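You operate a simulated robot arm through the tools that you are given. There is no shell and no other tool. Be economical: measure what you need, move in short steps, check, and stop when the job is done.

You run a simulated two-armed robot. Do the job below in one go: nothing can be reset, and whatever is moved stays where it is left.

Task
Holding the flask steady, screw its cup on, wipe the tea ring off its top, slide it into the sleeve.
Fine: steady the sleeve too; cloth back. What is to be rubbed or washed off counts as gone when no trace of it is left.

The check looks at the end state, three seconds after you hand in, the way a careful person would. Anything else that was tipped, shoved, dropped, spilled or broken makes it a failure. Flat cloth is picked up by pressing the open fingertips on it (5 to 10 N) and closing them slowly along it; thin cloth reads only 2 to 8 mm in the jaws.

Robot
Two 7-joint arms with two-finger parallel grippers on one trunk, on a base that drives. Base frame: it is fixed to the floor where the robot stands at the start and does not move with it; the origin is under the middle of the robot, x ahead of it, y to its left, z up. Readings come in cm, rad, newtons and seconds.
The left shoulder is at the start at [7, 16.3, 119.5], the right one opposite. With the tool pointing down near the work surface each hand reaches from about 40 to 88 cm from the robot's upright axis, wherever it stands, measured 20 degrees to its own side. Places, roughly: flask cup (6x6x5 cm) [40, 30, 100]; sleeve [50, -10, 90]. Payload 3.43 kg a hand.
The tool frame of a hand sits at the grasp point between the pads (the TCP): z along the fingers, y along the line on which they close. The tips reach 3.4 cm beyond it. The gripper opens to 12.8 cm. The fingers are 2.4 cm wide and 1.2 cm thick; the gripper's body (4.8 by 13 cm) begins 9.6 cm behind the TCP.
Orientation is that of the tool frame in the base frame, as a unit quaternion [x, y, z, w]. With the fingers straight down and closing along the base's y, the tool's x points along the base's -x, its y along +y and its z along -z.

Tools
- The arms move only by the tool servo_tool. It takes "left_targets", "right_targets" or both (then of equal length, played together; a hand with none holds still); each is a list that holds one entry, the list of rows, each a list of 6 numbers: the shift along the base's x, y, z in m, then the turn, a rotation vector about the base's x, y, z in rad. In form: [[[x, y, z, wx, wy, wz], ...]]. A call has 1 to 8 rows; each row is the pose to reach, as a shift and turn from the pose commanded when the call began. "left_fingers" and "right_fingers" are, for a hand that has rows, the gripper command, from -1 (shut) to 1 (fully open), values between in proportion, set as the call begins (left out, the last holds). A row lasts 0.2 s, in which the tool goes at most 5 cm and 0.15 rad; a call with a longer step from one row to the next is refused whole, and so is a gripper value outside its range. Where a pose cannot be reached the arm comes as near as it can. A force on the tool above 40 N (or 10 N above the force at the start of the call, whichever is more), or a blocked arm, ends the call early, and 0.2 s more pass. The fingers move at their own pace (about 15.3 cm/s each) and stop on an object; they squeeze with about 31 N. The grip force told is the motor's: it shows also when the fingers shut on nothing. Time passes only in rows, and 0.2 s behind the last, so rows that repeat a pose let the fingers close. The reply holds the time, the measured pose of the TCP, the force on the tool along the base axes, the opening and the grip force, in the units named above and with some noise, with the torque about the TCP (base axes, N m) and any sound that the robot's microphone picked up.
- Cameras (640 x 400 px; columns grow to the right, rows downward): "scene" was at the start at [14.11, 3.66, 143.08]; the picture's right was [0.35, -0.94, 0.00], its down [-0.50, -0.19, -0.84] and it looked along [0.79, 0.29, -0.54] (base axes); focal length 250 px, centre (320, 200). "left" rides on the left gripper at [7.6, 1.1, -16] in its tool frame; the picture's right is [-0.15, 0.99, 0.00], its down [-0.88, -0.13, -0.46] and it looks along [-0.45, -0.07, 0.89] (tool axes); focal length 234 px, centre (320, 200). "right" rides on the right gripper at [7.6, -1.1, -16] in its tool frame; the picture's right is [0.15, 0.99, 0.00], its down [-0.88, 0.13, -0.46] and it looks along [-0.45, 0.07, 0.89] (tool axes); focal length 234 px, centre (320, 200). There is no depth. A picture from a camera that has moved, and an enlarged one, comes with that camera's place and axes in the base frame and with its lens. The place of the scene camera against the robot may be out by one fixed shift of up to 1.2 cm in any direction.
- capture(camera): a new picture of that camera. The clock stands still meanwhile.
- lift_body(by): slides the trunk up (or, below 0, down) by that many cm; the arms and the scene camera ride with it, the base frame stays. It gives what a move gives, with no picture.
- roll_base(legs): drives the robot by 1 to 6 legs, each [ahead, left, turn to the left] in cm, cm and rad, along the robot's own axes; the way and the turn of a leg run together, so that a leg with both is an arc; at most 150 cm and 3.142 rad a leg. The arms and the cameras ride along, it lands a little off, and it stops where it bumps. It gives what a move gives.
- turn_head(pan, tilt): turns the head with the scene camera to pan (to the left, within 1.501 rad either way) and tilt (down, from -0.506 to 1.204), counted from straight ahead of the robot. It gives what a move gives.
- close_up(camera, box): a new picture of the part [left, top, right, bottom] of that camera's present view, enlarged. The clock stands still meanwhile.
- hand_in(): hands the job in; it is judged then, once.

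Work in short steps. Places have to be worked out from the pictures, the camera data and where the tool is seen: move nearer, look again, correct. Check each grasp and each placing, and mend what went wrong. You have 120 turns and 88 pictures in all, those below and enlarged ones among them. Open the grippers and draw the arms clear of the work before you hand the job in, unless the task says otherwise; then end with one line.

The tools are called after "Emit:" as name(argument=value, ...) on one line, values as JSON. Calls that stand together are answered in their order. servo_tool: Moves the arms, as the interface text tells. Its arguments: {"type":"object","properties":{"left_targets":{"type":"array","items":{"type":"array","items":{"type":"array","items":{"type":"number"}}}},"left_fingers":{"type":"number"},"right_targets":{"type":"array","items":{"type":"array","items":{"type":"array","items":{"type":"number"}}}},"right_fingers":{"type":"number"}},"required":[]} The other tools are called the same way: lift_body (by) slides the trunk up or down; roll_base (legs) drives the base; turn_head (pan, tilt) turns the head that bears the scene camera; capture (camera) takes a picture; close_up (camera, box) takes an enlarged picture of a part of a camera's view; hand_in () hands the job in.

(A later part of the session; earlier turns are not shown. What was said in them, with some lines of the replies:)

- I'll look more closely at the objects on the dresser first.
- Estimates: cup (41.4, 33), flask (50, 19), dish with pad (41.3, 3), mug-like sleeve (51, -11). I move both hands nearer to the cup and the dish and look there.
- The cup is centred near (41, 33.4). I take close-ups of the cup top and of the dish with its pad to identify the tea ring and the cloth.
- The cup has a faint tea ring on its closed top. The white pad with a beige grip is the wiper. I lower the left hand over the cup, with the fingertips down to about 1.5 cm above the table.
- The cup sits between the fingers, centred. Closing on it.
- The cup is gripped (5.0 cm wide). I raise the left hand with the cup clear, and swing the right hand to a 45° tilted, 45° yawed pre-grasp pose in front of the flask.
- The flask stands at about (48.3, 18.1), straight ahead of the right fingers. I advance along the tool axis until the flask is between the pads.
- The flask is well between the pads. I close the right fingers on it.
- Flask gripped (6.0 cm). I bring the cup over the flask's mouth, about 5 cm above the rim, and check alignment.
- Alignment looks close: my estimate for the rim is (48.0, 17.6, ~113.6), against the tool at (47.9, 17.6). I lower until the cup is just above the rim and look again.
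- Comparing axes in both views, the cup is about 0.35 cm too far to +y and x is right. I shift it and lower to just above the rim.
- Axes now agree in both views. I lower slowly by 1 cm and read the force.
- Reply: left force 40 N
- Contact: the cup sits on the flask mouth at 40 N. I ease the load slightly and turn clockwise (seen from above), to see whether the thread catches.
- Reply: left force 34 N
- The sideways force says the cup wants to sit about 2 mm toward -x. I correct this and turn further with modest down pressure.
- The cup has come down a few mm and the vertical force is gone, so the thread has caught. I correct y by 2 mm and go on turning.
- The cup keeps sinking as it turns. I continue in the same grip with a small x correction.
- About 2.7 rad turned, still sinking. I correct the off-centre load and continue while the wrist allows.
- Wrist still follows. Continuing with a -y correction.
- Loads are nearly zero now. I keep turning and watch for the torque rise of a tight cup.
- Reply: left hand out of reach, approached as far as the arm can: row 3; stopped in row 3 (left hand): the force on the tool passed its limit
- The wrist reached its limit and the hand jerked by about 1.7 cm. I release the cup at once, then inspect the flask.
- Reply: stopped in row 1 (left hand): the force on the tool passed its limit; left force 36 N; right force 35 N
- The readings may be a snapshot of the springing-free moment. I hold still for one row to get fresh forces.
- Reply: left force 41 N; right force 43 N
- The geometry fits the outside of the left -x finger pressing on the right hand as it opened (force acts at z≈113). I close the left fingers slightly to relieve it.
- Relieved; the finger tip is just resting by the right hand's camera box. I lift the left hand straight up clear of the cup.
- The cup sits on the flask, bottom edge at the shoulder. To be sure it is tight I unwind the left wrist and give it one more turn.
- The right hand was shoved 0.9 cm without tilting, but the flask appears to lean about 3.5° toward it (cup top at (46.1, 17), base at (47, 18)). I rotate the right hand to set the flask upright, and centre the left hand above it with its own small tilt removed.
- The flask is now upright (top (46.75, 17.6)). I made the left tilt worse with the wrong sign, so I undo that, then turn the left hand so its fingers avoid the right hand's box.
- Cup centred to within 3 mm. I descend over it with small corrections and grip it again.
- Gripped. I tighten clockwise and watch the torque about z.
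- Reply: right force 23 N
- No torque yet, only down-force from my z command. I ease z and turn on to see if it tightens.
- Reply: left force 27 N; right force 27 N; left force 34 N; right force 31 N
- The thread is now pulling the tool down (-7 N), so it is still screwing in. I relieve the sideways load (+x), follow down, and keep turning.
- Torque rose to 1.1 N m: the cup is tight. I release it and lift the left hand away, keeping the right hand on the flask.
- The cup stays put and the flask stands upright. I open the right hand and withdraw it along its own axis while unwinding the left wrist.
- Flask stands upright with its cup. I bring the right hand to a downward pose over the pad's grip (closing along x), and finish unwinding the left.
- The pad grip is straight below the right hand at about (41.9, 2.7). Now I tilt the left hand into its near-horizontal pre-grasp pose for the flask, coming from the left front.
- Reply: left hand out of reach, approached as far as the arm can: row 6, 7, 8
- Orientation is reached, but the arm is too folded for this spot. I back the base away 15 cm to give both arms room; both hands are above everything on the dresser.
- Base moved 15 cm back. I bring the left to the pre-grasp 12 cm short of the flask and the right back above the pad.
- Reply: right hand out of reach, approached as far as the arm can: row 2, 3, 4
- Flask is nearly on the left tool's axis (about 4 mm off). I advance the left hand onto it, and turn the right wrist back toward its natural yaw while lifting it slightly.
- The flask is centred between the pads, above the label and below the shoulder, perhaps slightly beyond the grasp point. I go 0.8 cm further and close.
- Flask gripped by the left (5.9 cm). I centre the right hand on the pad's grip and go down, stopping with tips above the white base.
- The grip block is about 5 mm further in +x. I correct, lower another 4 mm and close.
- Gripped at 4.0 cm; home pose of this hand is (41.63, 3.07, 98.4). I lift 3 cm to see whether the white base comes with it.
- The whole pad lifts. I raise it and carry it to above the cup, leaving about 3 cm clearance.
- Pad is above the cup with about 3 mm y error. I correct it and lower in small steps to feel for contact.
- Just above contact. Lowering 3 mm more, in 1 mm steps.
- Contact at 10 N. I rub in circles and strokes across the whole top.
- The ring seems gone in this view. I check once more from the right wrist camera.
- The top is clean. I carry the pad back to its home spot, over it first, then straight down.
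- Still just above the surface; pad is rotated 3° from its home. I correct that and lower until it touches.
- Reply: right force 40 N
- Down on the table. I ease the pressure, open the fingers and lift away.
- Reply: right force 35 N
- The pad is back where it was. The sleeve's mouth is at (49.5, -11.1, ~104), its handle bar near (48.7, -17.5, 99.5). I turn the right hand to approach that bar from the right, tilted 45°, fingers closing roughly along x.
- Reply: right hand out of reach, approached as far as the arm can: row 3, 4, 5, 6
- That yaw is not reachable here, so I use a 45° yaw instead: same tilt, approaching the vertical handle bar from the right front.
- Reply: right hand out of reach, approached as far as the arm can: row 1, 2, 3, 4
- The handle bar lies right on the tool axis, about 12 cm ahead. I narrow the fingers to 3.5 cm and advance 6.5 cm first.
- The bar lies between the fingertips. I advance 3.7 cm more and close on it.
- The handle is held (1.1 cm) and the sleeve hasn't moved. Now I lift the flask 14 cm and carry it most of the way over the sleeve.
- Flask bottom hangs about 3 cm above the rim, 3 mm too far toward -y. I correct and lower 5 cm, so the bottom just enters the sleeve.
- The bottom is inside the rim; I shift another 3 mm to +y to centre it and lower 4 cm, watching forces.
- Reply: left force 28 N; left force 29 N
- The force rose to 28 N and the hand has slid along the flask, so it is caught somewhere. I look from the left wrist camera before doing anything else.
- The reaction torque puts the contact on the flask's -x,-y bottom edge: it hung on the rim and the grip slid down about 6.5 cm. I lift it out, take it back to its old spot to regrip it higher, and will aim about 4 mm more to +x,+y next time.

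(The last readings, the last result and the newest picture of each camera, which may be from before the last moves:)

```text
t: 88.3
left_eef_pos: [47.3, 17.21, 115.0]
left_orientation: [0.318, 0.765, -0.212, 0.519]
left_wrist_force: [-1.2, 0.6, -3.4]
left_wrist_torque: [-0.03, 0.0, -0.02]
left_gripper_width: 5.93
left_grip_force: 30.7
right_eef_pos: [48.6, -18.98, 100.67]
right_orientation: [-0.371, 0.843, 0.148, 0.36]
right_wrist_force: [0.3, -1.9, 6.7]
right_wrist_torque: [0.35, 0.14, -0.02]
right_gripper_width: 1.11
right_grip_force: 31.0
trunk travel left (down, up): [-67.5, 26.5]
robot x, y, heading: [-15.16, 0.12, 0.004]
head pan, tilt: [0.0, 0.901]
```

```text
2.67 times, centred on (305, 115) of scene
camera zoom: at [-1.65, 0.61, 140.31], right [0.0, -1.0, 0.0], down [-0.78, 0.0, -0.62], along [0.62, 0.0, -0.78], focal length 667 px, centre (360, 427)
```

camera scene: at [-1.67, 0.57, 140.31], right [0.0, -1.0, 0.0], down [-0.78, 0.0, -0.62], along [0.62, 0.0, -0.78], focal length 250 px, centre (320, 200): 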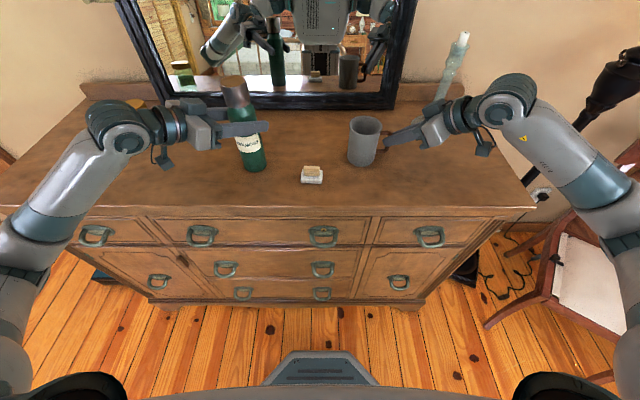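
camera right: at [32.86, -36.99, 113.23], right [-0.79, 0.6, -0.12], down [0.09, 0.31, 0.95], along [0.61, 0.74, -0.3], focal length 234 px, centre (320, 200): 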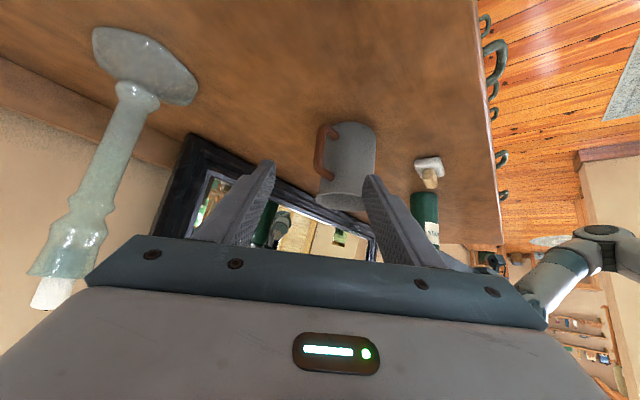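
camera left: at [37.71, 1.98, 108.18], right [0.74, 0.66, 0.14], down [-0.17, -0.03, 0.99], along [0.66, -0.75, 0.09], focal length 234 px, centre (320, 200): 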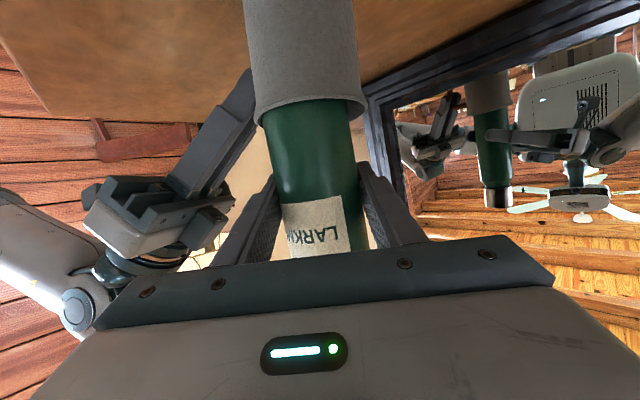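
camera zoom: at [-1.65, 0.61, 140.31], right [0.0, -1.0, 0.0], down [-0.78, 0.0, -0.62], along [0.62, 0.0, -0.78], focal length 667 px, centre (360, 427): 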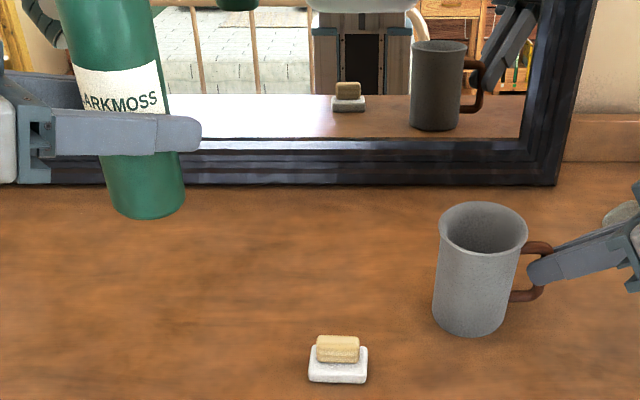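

The sleeve is undisturbed. The flask leans about 4° in the grip, so I tilt the hand to correct that and lower the flask toward the table.

Emit:
servo_tool(left_targets=[[[0, 0, -0.03, -0.05, -0.05, 0], [0, 0, -0.07, -0.05, -0.05, 0], [0, 0, -0.11, -0.05, -0.05, 0], [0, 0, -0.135, -0.05, -0.05, 0], [0, 0, -0.142, -0.05, -0.05, 0]]])

Emit:
servo_tool(left_targets=[[[0, 0, -0.003, 0, 0, 0], [0, 0, -0.006, 0, 0, 0], [0, 0, -0.009, 0, 0, 0]]])

```text
t: 89.5
left_eef_pos: [47.31, 17.21, 100.99]
left_orientation: [0.31, 0.746, -0.223, 0.546]
left_wrist_force: [-0.2, 0.6, -4.0]
left_wrist_torque: [-0.01, -0.01, 0.0]
left_gripper_width: 5.94
left_grip_force: 31.4
right_eef_pos: [48.65, -18.94, 100.68]
right_orientation: [-0.37, 0.844, 0.147, 0.36]
right_wrist_force: [0.5, -0.1, 5.7]
right_wrist_torque: [0.32, 0.15, -0.02]
right_gripper_width: 1.11
right_grip_force: 31.4
trunk travel left (down, up): [-67.5, 26.5]
robot x, y, heading: [-14.76, 0.06, 0.006]
head pan, tilt: [0.0, 0.901]
```

```text
t: 90.3
left_eef_pos: [47.4, 17.16, 100.24]
left_orientation: [0.311, 0.746, -0.222, 0.546]
left_wrist_force: [-1.4, -0.8, 5.1]
left_wrist_torque: [0.23, 0.25, 0.05]
left_gripper_width: 5.91
left_grip_force: 31.4
right_eef_pos: [48.6, -19.02, 100.67]
right_orientation: [-0.37, 0.843, 0.148, 0.361]
right_wrist_force: [0.8, 1.5, 2.1]
right_wrist_torque: [0.27, 0.04, -0.09]
right_gripper_width: 1.07
right_grip_force: 30.9
trunk travel left (down, up): [-67.5, 26.5]
robot x, y, heading: [-14.57, -0.45, 0.007]
head pan, tilt: [0.0, 0.901]
```

The table is touched with a slight residual lean. I nudge the tilt back a little, press lightly to seat it, then open.

Emit:
servo_tool(left_targets=[[[0, 0, -0.001, 0.015, 0.015, 0], [0, 0, -0.002, 0.02, 0.02, 0]]])

Emit:
servo_tool(left_targets=[[[0, 0, 0, 0, 0, 0], [0, 0, 0, 0, 0, 0], [0, 0, 0, 0, 0, 0]]], left_fingers=0.5)

Emit:
servo_tool(left_targets=[[[0, 0, 0.02, 0, 0, 0], [0, 0, 0.045, 0, 0, 0], [0, 0, 0.067, 0, 0, 0]]])

Emit:
capture(camera="left")

```text
t: 91.0
left_eef_pos: [47.44, 17.04, 100.01]
left_orientation: [0.313, 0.752, -0.218, 0.538]
left_wrist_force: [7.3, -5.7, 19.2]
left_wrist_torque: [-0.53, 0.03, 0.15]
left_gripper_width: 5.91
left_grip_force: 31.7
right_eef_pos: [48.64, -19.15, 100.65]
right_orientation: [-0.37, 0.844, 0.148, 0.36]
right_wrist_force: [-0.4, 0.8, 1.3]
right_wrist_torque: [0.16, 0.1, -0.01]
right_gripper_width: 1.08
right_grip_force: 31.2
trunk travel left (down, up): [-67.5, 26.5]
robot x, y, heading: [-15.06, -0.09, 0.003]
head pan, tilt: [0.0, 0.901]
```

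```text
t: 91.8
left_eef_pos: [47.31, 17.22, 99.71]
left_orientation: [0.314, 0.754, -0.218, 0.534]
left_wrist_force: [-0.5, 0.1, 0.4]
left_wrist_torque: [-0.01, 0.0, 0.0]
left_gripper_width: 9.61
left_grip_force: 0.2
right_eef_pos: [48.66, -19.08, 100.64]
right_orientation: [-0.37, 0.844, 0.147, 0.36]
right_wrist_force: [0.9, -1.6, 3.7]
right_wrist_torque: [0.21, 0.06, -0.07]
right_gripper_width: 1.09
right_grip_force: 31.3
trunk travel left (down, up): [-67.5, 26.5]
robot x, y, heading: [-14.9, 0.12, 0.001]
head pan, tilt: [0.0, 0.901]
```

```text
t: 92.5
left_eef_pos: [47.48, 17.32, 106.48]
left_orientation: [0.314, 0.754, -0.218, 0.534]
left_wrist_force: [0.5, 0.1, -0.1]
left_wrist_torque: [0.0, -0.01, -0.01]
left_gripper_width: 9.6
left_grip_force: 0.0
right_eef_pos: [48.54, -19.05, 100.77]
right_orientation: [-0.37, 0.843, 0.147, 0.36]
right_wrist_force: [1.4, -0.7, 4.0]
right_wrist_torque: [0.2, 0.1, -0.06]
right_gripper_width: 1.09
right_grip_force: 31.0
trunk travel left (down, up): [-67.5, 26.5]
robot x, y, heading: [-15.1, -0.03, 0.001]
head pan, tilt: [0.0, 0.901]
```

```text
4 pictures are left
camera left: at [35.78, 30.48, 104.65], right [0.73, 0.67, 0.14], down [-0.19, 0.0, 0.98], along [0.65, -0.75, 0.13], focal length 234 px, centre (320, 200)
```

left: 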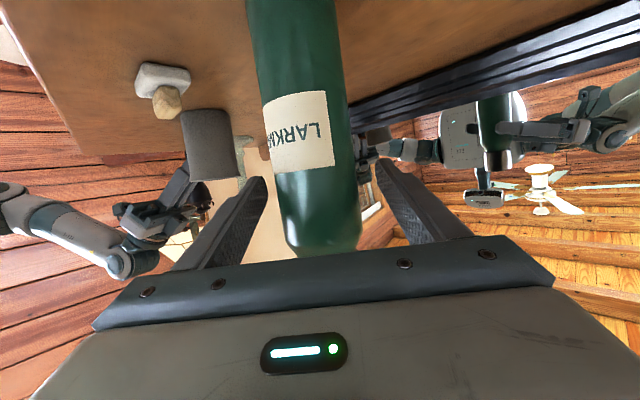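

The flask stands straight. I shift the hand 4 mm sideways to centre on it and grip again at the upper body.

Emit:
servo_tool(left_targets=[[[-0.0028, -0.0028, 0.002, 0, 0, 0]]])

Emit:
servo_tool(left_targets=[[[0, 0, 0, 0, 0, 0], [0, 0, 0, 0, 0, 0], [0, 0, 0, 0, 0, 0]]], left_fingers=-1)

Emit:
servo_tool(left_targets=[[[0, 0, 0.02, 0, 0, 0], [0, 0, 0.05, 0, 0, 0], [0, 0, 0.085, 0, 0, 0], [0, 0, 0.115, 0, 0, 0], [0, 0, 0.13, 0, 0, 0]]])

```text
t: 93.0
left_eef_pos: [47.14, 16.97, 106.58]
left_orientation: [0.313, 0.754, -0.218, 0.535]
left_wrist_force: [0.1, 0.4, -1.2]
left_wrist_torque: [0.0, 0.01, 0.03]
left_gripper_width: 9.6
left_grip_force: 0.1
right_eef_pos: [48.59, -19.13, 100.64]
right_orientation: [-0.371, 0.844, 0.147, 0.36]
right_wrist_force: [0.7, -0.8, 3.9]
right_wrist_torque: [0.22, 0.11, -0.02]
right_gripper_width: 1.08
right_grip_force: 30.4
trunk travel left (down, up): [-67.5, 26.5]
robot x, y, heading: [-15.15, 0.08, 0.004]
head pan, tilt: [0.0, 0.901]
```

```text
t: 93.8
left_eef_pos: [47.22, 17.1, 106.71]
left_orientation: [0.314, 0.754, -0.218, 0.534]
left_wrist_force: [0.3, 1.0, 3.0]
left_wrist_torque: [-0.05, -0.05, 0.02]
left_gripper_width: 5.91
left_grip_force: 31.4
right_eef_pos: [48.68, -18.99, 100.75]
right_orientation: [-0.371, 0.843, 0.147, 0.36]
right_wrist_force: [-0.1, -0.7, 3.6]
right_wrist_torque: [0.19, 0.11, 0.03]
right_gripper_width: 1.09
right_grip_force: 31.4
trunk travel left (down, up): [-67.5, 26.5]
robot x, y, heading: [-14.77, -0.08, -0.0]
head pan, tilt: [0.0, 0.901]
```

```text
t: 95.0
left_eef_pos: [46.99, 17.01, 119.85]
left_orientation: [0.313, 0.754, -0.219, 0.535]
left_wrist_force: [0.1, 0.6, -3.6]
left_wrist_torque: [0.01, 0.04, 0.02]
left_gripper_width: 5.91
left_grip_force: 31.1
right_eef_pos: [48.59, -18.86, 100.61]
right_orientation: [-0.37, 0.844, 0.147, 0.36]
right_wrist_force: [-1.0, 0.7, 4.8]
right_wrist_torque: [0.24, 0.15, 0.01]
right_gripper_width: 1.06
right_grip_force: 30.6
trunk travel left (down, up): [-67.5, 26.5]
robot x, y, heading: [-14.85, 0.05, 0.001]
head pan, tilt: [0.0, 0.901]
```

Lifted cleanly, bottom at about z = 106. I carry it over the sleeve again and check from the scene camera.

Emit:
servo_tool(left_targets=[[[0.003, -0.03, 0.005, 0, 0, 0], [0.006, -0.07, 0.01, 0, 0, 0], [0.01, -0.11, 0.01, 0, 0, 0], [0.013, -0.15, 0.01, 0, 0, 0], [0.017, -0.19, 0.01, 0, 0, 0], [0.02, -0.23, 0.01, 0, 0, 0], [0.022, -0.265, 0.01, 0, 0, 0], [0.024, -0.28, 0.0, 0, 0, 0]]])

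Emit:
close_up(camera="scene", box=[320, 60, 420, 160])

```text
t: 96.8
left_eef_pos: [49.7, -11.11, 119.64]
left_orientation: [0.314, 0.754, -0.219, 0.534]
left_wrist_force: [0.7, 0.2, -3.3]
left_wrist_torque: [0.0, 0.02, 0.01]
left_gripper_width: 5.9
left_grip_force: 30.7
right_eef_pos: [48.69, -19.09, 100.82]
right_orientation: [-0.369, 0.844, 0.147, 0.36]
right_wrist_force: [-0.9, 0.3, 3.3]
right_wrist_torque: [0.24, 0.16, 0.06]
right_gripper_width: 1.07
right_grip_force: 31.0
trunk travel left (down, up): [-67.5, 26.5]
robot x, y, heading: [-14.84, -0.14, 0.003]
head pan, tilt: [0.0, 0.901]
```

```text
4.00 times, centred on (370, 110) of scene
camera zoom: at [-1.6, 0.53, 140.31], right [0.0, -1.0, 0.0], down [-0.78, 0.0, -0.62], along [0.62, 0.0, -0.78], focal length 1000 px, centre (120, 560)
```

zoom: 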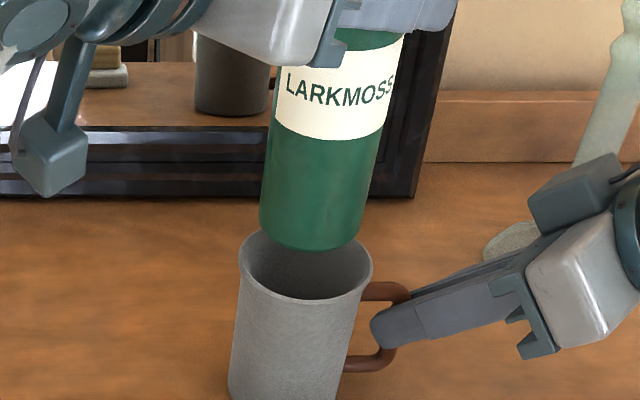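

Using all views together, the sleeve is at about (49.95, -11.2) with its rim at z≈103.2; the flask bottom is now within 1–2 mm of that axis (before, it was 8 mm short in x). I lower 5 cm.

Emit:
servo_tool(left_targets=[[[0, -0.001, -0.012, 0, 0, 0], [0, -0.001, -0.024, 0, 0, 0], [0, -0.001, -0.034, 0, 0, 0], [0, -0.001, -0.042, 0, 0, 0], [0, -0.001, -0.05, 0, 0, 0]]])

```text
t: 98.0
left_eef_pos: [49.5, -11.11, 114.56]
left_orientation: [0.313, 0.754, -0.218, 0.535]
left_wrist_force: [-0.3, -0.1, -3.4]
left_wrist_torque: [-0.02, 0.02, -0.01]
left_gripper_width: 5.9
left_grip_force: 31.0
right_eef_pos: [48.71, -19.08, 100.72]
right_orientation: [-0.369, 0.844, 0.147, 0.361]
right_wrist_force: [-0.3, -1.0, 4.0]
right_wrist_torque: [0.23, 0.09, -0.01]
right_gripper_width: 1.11
right_grip_force: 30.8
trunk travel left (down, up): [-67.5, 26.5]
robot x, y, heading: [-15.13, 0.03, 0.006]
head pan, tilt: [0.0, 0.901]
```

No contact, bottom now about 2 cm inside. Continuing down.

Emit:
servo_tool(left_targets=[[[0, 0, -0.01, 0, 0, 0], [0, 0, -0.02, 0, 0, 0], [0, 0, -0.03, 0, 0, 0]]])

Emit:
servo_tool(left_targets=[[[0, 0, -0.01, 0, 0, 0], [0, 0, -0.02, 0, 0, 0], [0, 0, -0.03, 0, 0, 0]]])

```text
t: 98.8
left_eef_pos: [49.46, -11.08, 111.56]
left_orientation: [0.314, 0.754, -0.218, 0.534]
left_wrist_force: [1.4, -0.7, -1.8]
left_wrist_torque: [-0.03, -0.16, -0.04]
left_gripper_width: 5.9
left_grip_force: 31.2
right_eef_pos: [48.66, -19.02, 100.62]
right_orientation: [-0.37, 0.843, 0.148, 0.36]
right_wrist_force: [-0.7, -0.5, 4.9]
right_wrist_torque: [0.26, 0.04, 0.03]
right_gripper_width: 1.13
right_grip_force: 30.9
trunk travel left (down, up): [-67.5, 26.5]
robot x, y, heading: [-14.98, -0.05, 0.001]
head pan, tilt: [0.0, 0.901]
```

```text
t: 99.5
left_eef_pos: [49.57, -10.97, 108.67]
left_orientation: [0.314, 0.753, -0.219, 0.535]
left_wrist_force: [2.8, -1.6, -1.0]
left_wrist_torque: [-0.22, -0.48, 0.0]
left_gripper_width: 5.93
left_grip_force: 31.4
right_eef_pos: [48.58, -19.0, 100.58]
right_orientation: [-0.37, 0.844, 0.148, 0.36]
right_wrist_force: [0.2, 1.3, 4.0]
right_wrist_torque: [0.3, 0.07, 0.07]
right_gripper_width: 1.12
right_grip_force: 31.2
trunk travel left (down, up): [-67.5, 26.5]
robot x, y, heading: [-14.64, -0.27, 0.001]
head pan, tilt: [0.0, 0.901]
```

Bottom about 1.5 cm above the floor of the sleeve, light wall contact only. Final lowering in small steps.

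Emit:
servo_tool(left_targets=[[[0.001, -0.0005, -0.004, 0, 0, 0], [0.001, -0.0005, -0.008, 0, 0, 0]]])

Emit:
servo_tool(left_targets=[[[0, 0, -0.003, 0, 0, 0], [0, 0, -0.005, 0, 0, 0]]])

```text
t: 100.2
left_eef_pos: [49.65, -11.15, 107.87]
left_orientation: [0.314, 0.754, -0.219, 0.534]
left_wrist_force: [0.5, -0.4, -2.7]
left_wrist_torque: [0.01, 0.01, 0.0]
left_gripper_width: 5.9
left_grip_force: 31.2
right_eef_pos: [48.67, -18.96, 100.64]
right_orientation: [-0.371, 0.843, 0.149, 0.36]
right_wrist_force: [-0.5, 1.1, 1.9]
right_wrist_torque: [0.28, 0.1, -0.01]
right_gripper_width: 1.09
right_grip_force: 30.9
trunk travel left (down, up): [-67.5, 26.5]
robot x, y, heading: [-14.76, 0.01, 0.002]
head pan, tilt: [0.0, 0.901]
```

```text
t: 100.8
left_eef_pos: [49.59, -11.17, 107.35]
left_orientation: [0.313, 0.754, -0.217, 0.535]
left_wrist_force: [0.9, 0.5, -3.1]
left_wrist_torque: [0.03, -0.03, 0.02]
left_gripper_width: 5.88
left_grip_force: 30.9
right_eef_pos: [48.54, -19.1, 100.76]
right_orientation: [-0.371, 0.844, 0.148, 0.359]
right_wrist_force: [-0.8, -0.2, 2.9]
right_wrist_torque: [0.21, 0.14, 0.01]
right_gripper_width: 1.08
right_grip_force: 30.8
trunk travel left (down, up): [-67.5, 26.5]
robot x, y, heading: [-14.68, 0.18, -0.001]
head pan, tilt: [0.0, 0.901]
```

No floor contact yet; a few more millimetres.

Emit:
servo_tool(left_targets=[[[0, 0, -0.002, 0, 0, 0], [0, 0, -0.004, 0, 0, 0]]])

Emit:
servo_tool(left_targets=[[[0, 0, -0.001, 0, 0, 0], [0, 0, -0.002, 0, 0, 0]]])

```text
t: 101.3
left_eef_pos: [49.52, -11.15, 107.27]
left_orientation: [0.314, 0.752, -0.219, 0.537]
left_wrist_force: [-0.2, -1.2, 16.0]
left_wrist_torque: [0.09, -0.54, -0.1]
left_gripper_width: 5.9
left_grip_force: 31.0
right_eef_pos: [48.53, -18.99, 100.67]
right_orientation: [-0.371, 0.844, 0.147, 0.36]
right_wrist_force: [3.5, 2.2, -0.9]
right_wrist_torque: [-0.47, 0.84, -0.11]
right_gripper_width: 1.11
right_grip_force: 30.9
trunk travel left (down, up): [-67.5, 26.5]
robot x, y, heading: [-15.24, 0.24, 0.004]
head pan, tilt: [0.0, 0.901]
```

```text
t: 102.0
left_eef_pos: [49.41, -11.24, 107.16]
left_orientation: [0.313, 0.751, -0.219, 0.538]
left_wrist_force: [1.4, -0.5, 28.8]
left_wrist_torque: [0.28, -0.35, -0.24]
left_gripper_width: 5.92
left_grip_force: 30.7
right_eef_pos: [48.49, -19.04, 100.55]
right_orientation: [-0.37, 0.844, 0.147, 0.359]
right_wrist_force: [5.1, -0.6, -4.9]
right_wrist_torque: [-0.62, 0.84, -0.13]
right_gripper_width: 1.09
right_grip_force: 31.3
trunk travel left (down, up): [-67.5, 26.5]
robot x, y, heading: [-14.68, -0.3, -0.0]
head pan, tilt: [0.0, 0.901]
```

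The flask sits on the sleeve's floor. I ease off, open the left hand and withdraw it along its axis while the right still steadies the sleeve.

Emit:
servo_tool(left_targets=[[[0, 0, 0.002, 0, 0, 0], [0, 0, 0.002, 0, 0, 0]]])

Emit:
servo_tool(left_targets=[[[0, 0, 0, 0, 0, 0], [0, 0, 0, 0, 0, 0], [-0.01, 0.01, 0.005, 0, 0, 0], [-0.03, 0.03, 0.015, 0, 0, 0], [-0.055, 0.055, 0.03, 0, 0, 0], [-0.08, 0.08, 0.05, 0, 0, 0], [-0.105, 0.105, 0.075, 0, 0, 0], [-0.13, 0.13, 0.1, 0, 0, 0]]], left_fingers=0.35)

Emit:
close_up(camera="scene", box=[280, 20, 460, 180])

```text
t: 102.5
left_eef_pos: [49.61, -11.3, 107.16]
left_orientation: [0.313, 0.753, -0.218, 0.536]
left_wrist_force: [4.3, -1.6, 20.8]
left_wrist_torque: [-0.18, -0.54, -0.01]
left_gripper_width: 5.88
left_grip_force: 31.0
right_eef_pos: [48.59, -18.91, 100.75]
right_orientation: [-0.37, 0.844, 0.147, 0.36]
right_wrist_force: [-0.5, 0.0, -4.1]
right_wrist_torque: [-0.34, 0.73, 0.01]
right_gripper_width: 1.09
right_grip_force: 31.5
trunk travel left (down, up): [-67.5, 26.5]
robot x, y, heading: [-14.84, 0.05, 0.001]
head pan, tilt: [0.0, 0.901]
```

```text
t: 104.3
left_eef_pos: [37.76, 1.51, 117.33]
left_orientation: [0.314, 0.754, -0.218, 0.534]
left_wrist_force: [-0.3, 0.0, 0.0]
left_wrist_torque: [0.02, -0.02, 0.01]
left_gripper_width: 8.64
left_grip_force: 0.1
left hand out of reach, approached as far as the arm can: row 8
right_eef_pos: [48.55, -19.07, 100.68]
right_orientation: [-0.37, 0.844, 0.147, 0.36]
right_wrist_force: [0.2, 0.2, 4.0]
right_wrist_torque: [0.3, 0.18, -0.03]
right_gripper_width: 1.09
right_grip_force: 31.2
trunk travel left (down, up): [-67.5, 26.5]
robot x, y, heading: [-14.96, -0.06, 0.001]
head pan, tilt: [0.0, 0.901]
```

```text
2.50 times, centred on (370, 100) of scene
camera zoom: at [-1.63, 0.56, 140.3], right [0.0, -1.0, 0.0], down [-0.78, 0.0, -0.62], along [0.62, 0.0, -0.78], focal length 625 px, centre (195, 450)
```

zoom: 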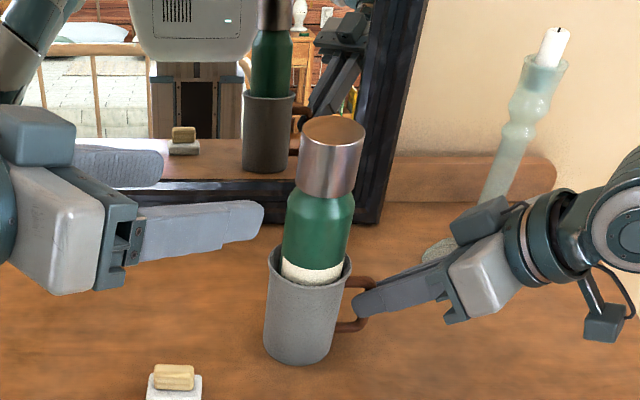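

Flask is fully in the sleeve, cup on and clean. I open the right fingers just enough, back out along the tool axis, and move the left hand away too.

Emit:
servo_tool(right_targets=[[[0, 0, 0, 0, 0, 0], [0, 0, 0, 0, 0, 0], [-0.005, -0.005, 0.007, 0, 0, 0], [-0.015, -0.0155, 0.021, 0, 0, 0], [-0.03, -0.031, 0.042, 0, 0, 0], [-0.045, -0.046, 0.063, 0, 0, 0], [-0.06, -0.062, 0.084, 0, 0, 0], [-0.075, -0.077, 0.105, 0, 0, 0]]], right_fingers=-0.5, left_targets=[[[0, 0.02, 0.01, 0, 0, 0], [0, 0.05, 0.02, 0, 0, 0], [0, 0.08, 0.03, 0, 0, 0], [0, 0.11, 0.04, 0, 0, 0], [0, 0.14, 0.05, 0, 0, 0], [0, 0.17, 0.05, 0, 0, 0], [0, 0.2, 0.05, 0, 0, 0], [0, 0.22, 0.05, 0, 0, 0]]])

Emit:
capture(camera="scene")

```text
t: 106.2
left_eef_pos: [37.73, 23.78, 122.3]
left_orientation: [0.314, 0.753, -0.219, 0.535]
left_wrist_force: [0.2, 0.0, 0.9]
left_wrist_torque: [0.0, -0.01, 0.02]
left_gripper_width: 8.67
left_grip_force: 0.1
right_eef_pos: [40.91, -26.59, 111.37]
right_orientation: [-0.371, 0.843, 0.148, 0.36]
right_wrist_force: [-0.6, -0.4, 0.0]
right_wrist_torque: [-0.01, 0.04, -0.03]
right_gripper_width: 3.21
right_grip_force: 0.1
trunk travel left (down, up): [-67.5, 26.5]
robot x, y, heading: [-14.69, -0.17, 0.001]
head pan, tilt: [0.0, 0.901]
```

```text
1 pictures are left
camera scene: at [-1.76, 0.56, 140.32], right [0.0, -1.0, 0.0], down [-0.78, 0.0, -0.62], along [0.62, 0.0, -0.78], focal length 250 px, centre (320, 200)
```

scene: 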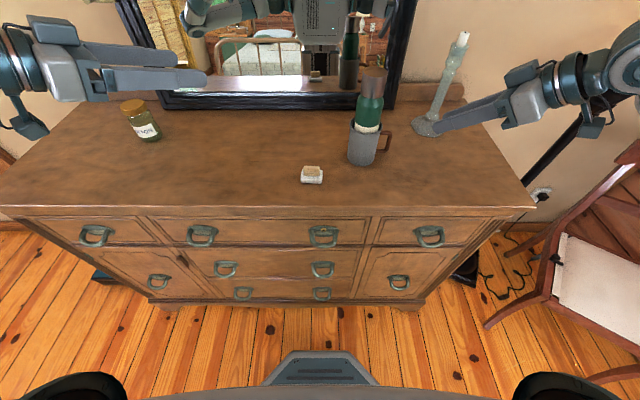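

All is standing, the pad is home, the candlestick and jar are untouched. I open both grippers and draw the arms up a bit more, then hand in.

Emit:
servo_tool(right_targets=[[[-0.02, 0, 0.03, 0, 0, 0], [-0.04, 0, 0.06, 0, 0, 0], [-0.06, 0, 0.08, 0, 0, 0]]], right_fingers=1, left_targets=[[[0, 0.02, 0.02, 0, 0, 0], [0, 0.04, 0.04, 0, 0, 0], [0, 0.05, 0.05, 0, 0, 0]]], left_fingers=1)

Emit:
hand_in()

```text
t: 107.0
left_eef_pos: [37.51, 28.42, 127.29]
left_orientation: [0.314, 0.754, -0.218, 0.534]
left_wrist_force: [0.7, 0.7, -0.5]
left_wrist_torque: [0.01, 0.05, -0.04]
left_gripper_width: 12.79
left_grip_force: 0.1
right_eef_pos: [34.82, -26.6, 119.05]
right_orientation: [-0.37, 0.844, 0.147, 0.36]
right_wrist_force: [-0.4, -0.2, -0.1]
right_wrist_torque: [-0.04, -0.05, 0.0]
right_gripper_width: 12.78
right_grip_force: 0.0
trunk travel left (down, up): [-67.5, 26.5]
robot x, y, heading: [-14.64, -0.27, 0.0]
head pan, tilt: [0.0, 0.901]
```

```text
The job is handed in.
```

The job is handed in: the cup is screwed tight, no tea ring shows in the close-ups, the wiping pad is back in its place, and the flask stands in the sleeve (held steady as it went in), after a first attempt caught on the sleeve's rim and I set the flask down to regrip it.
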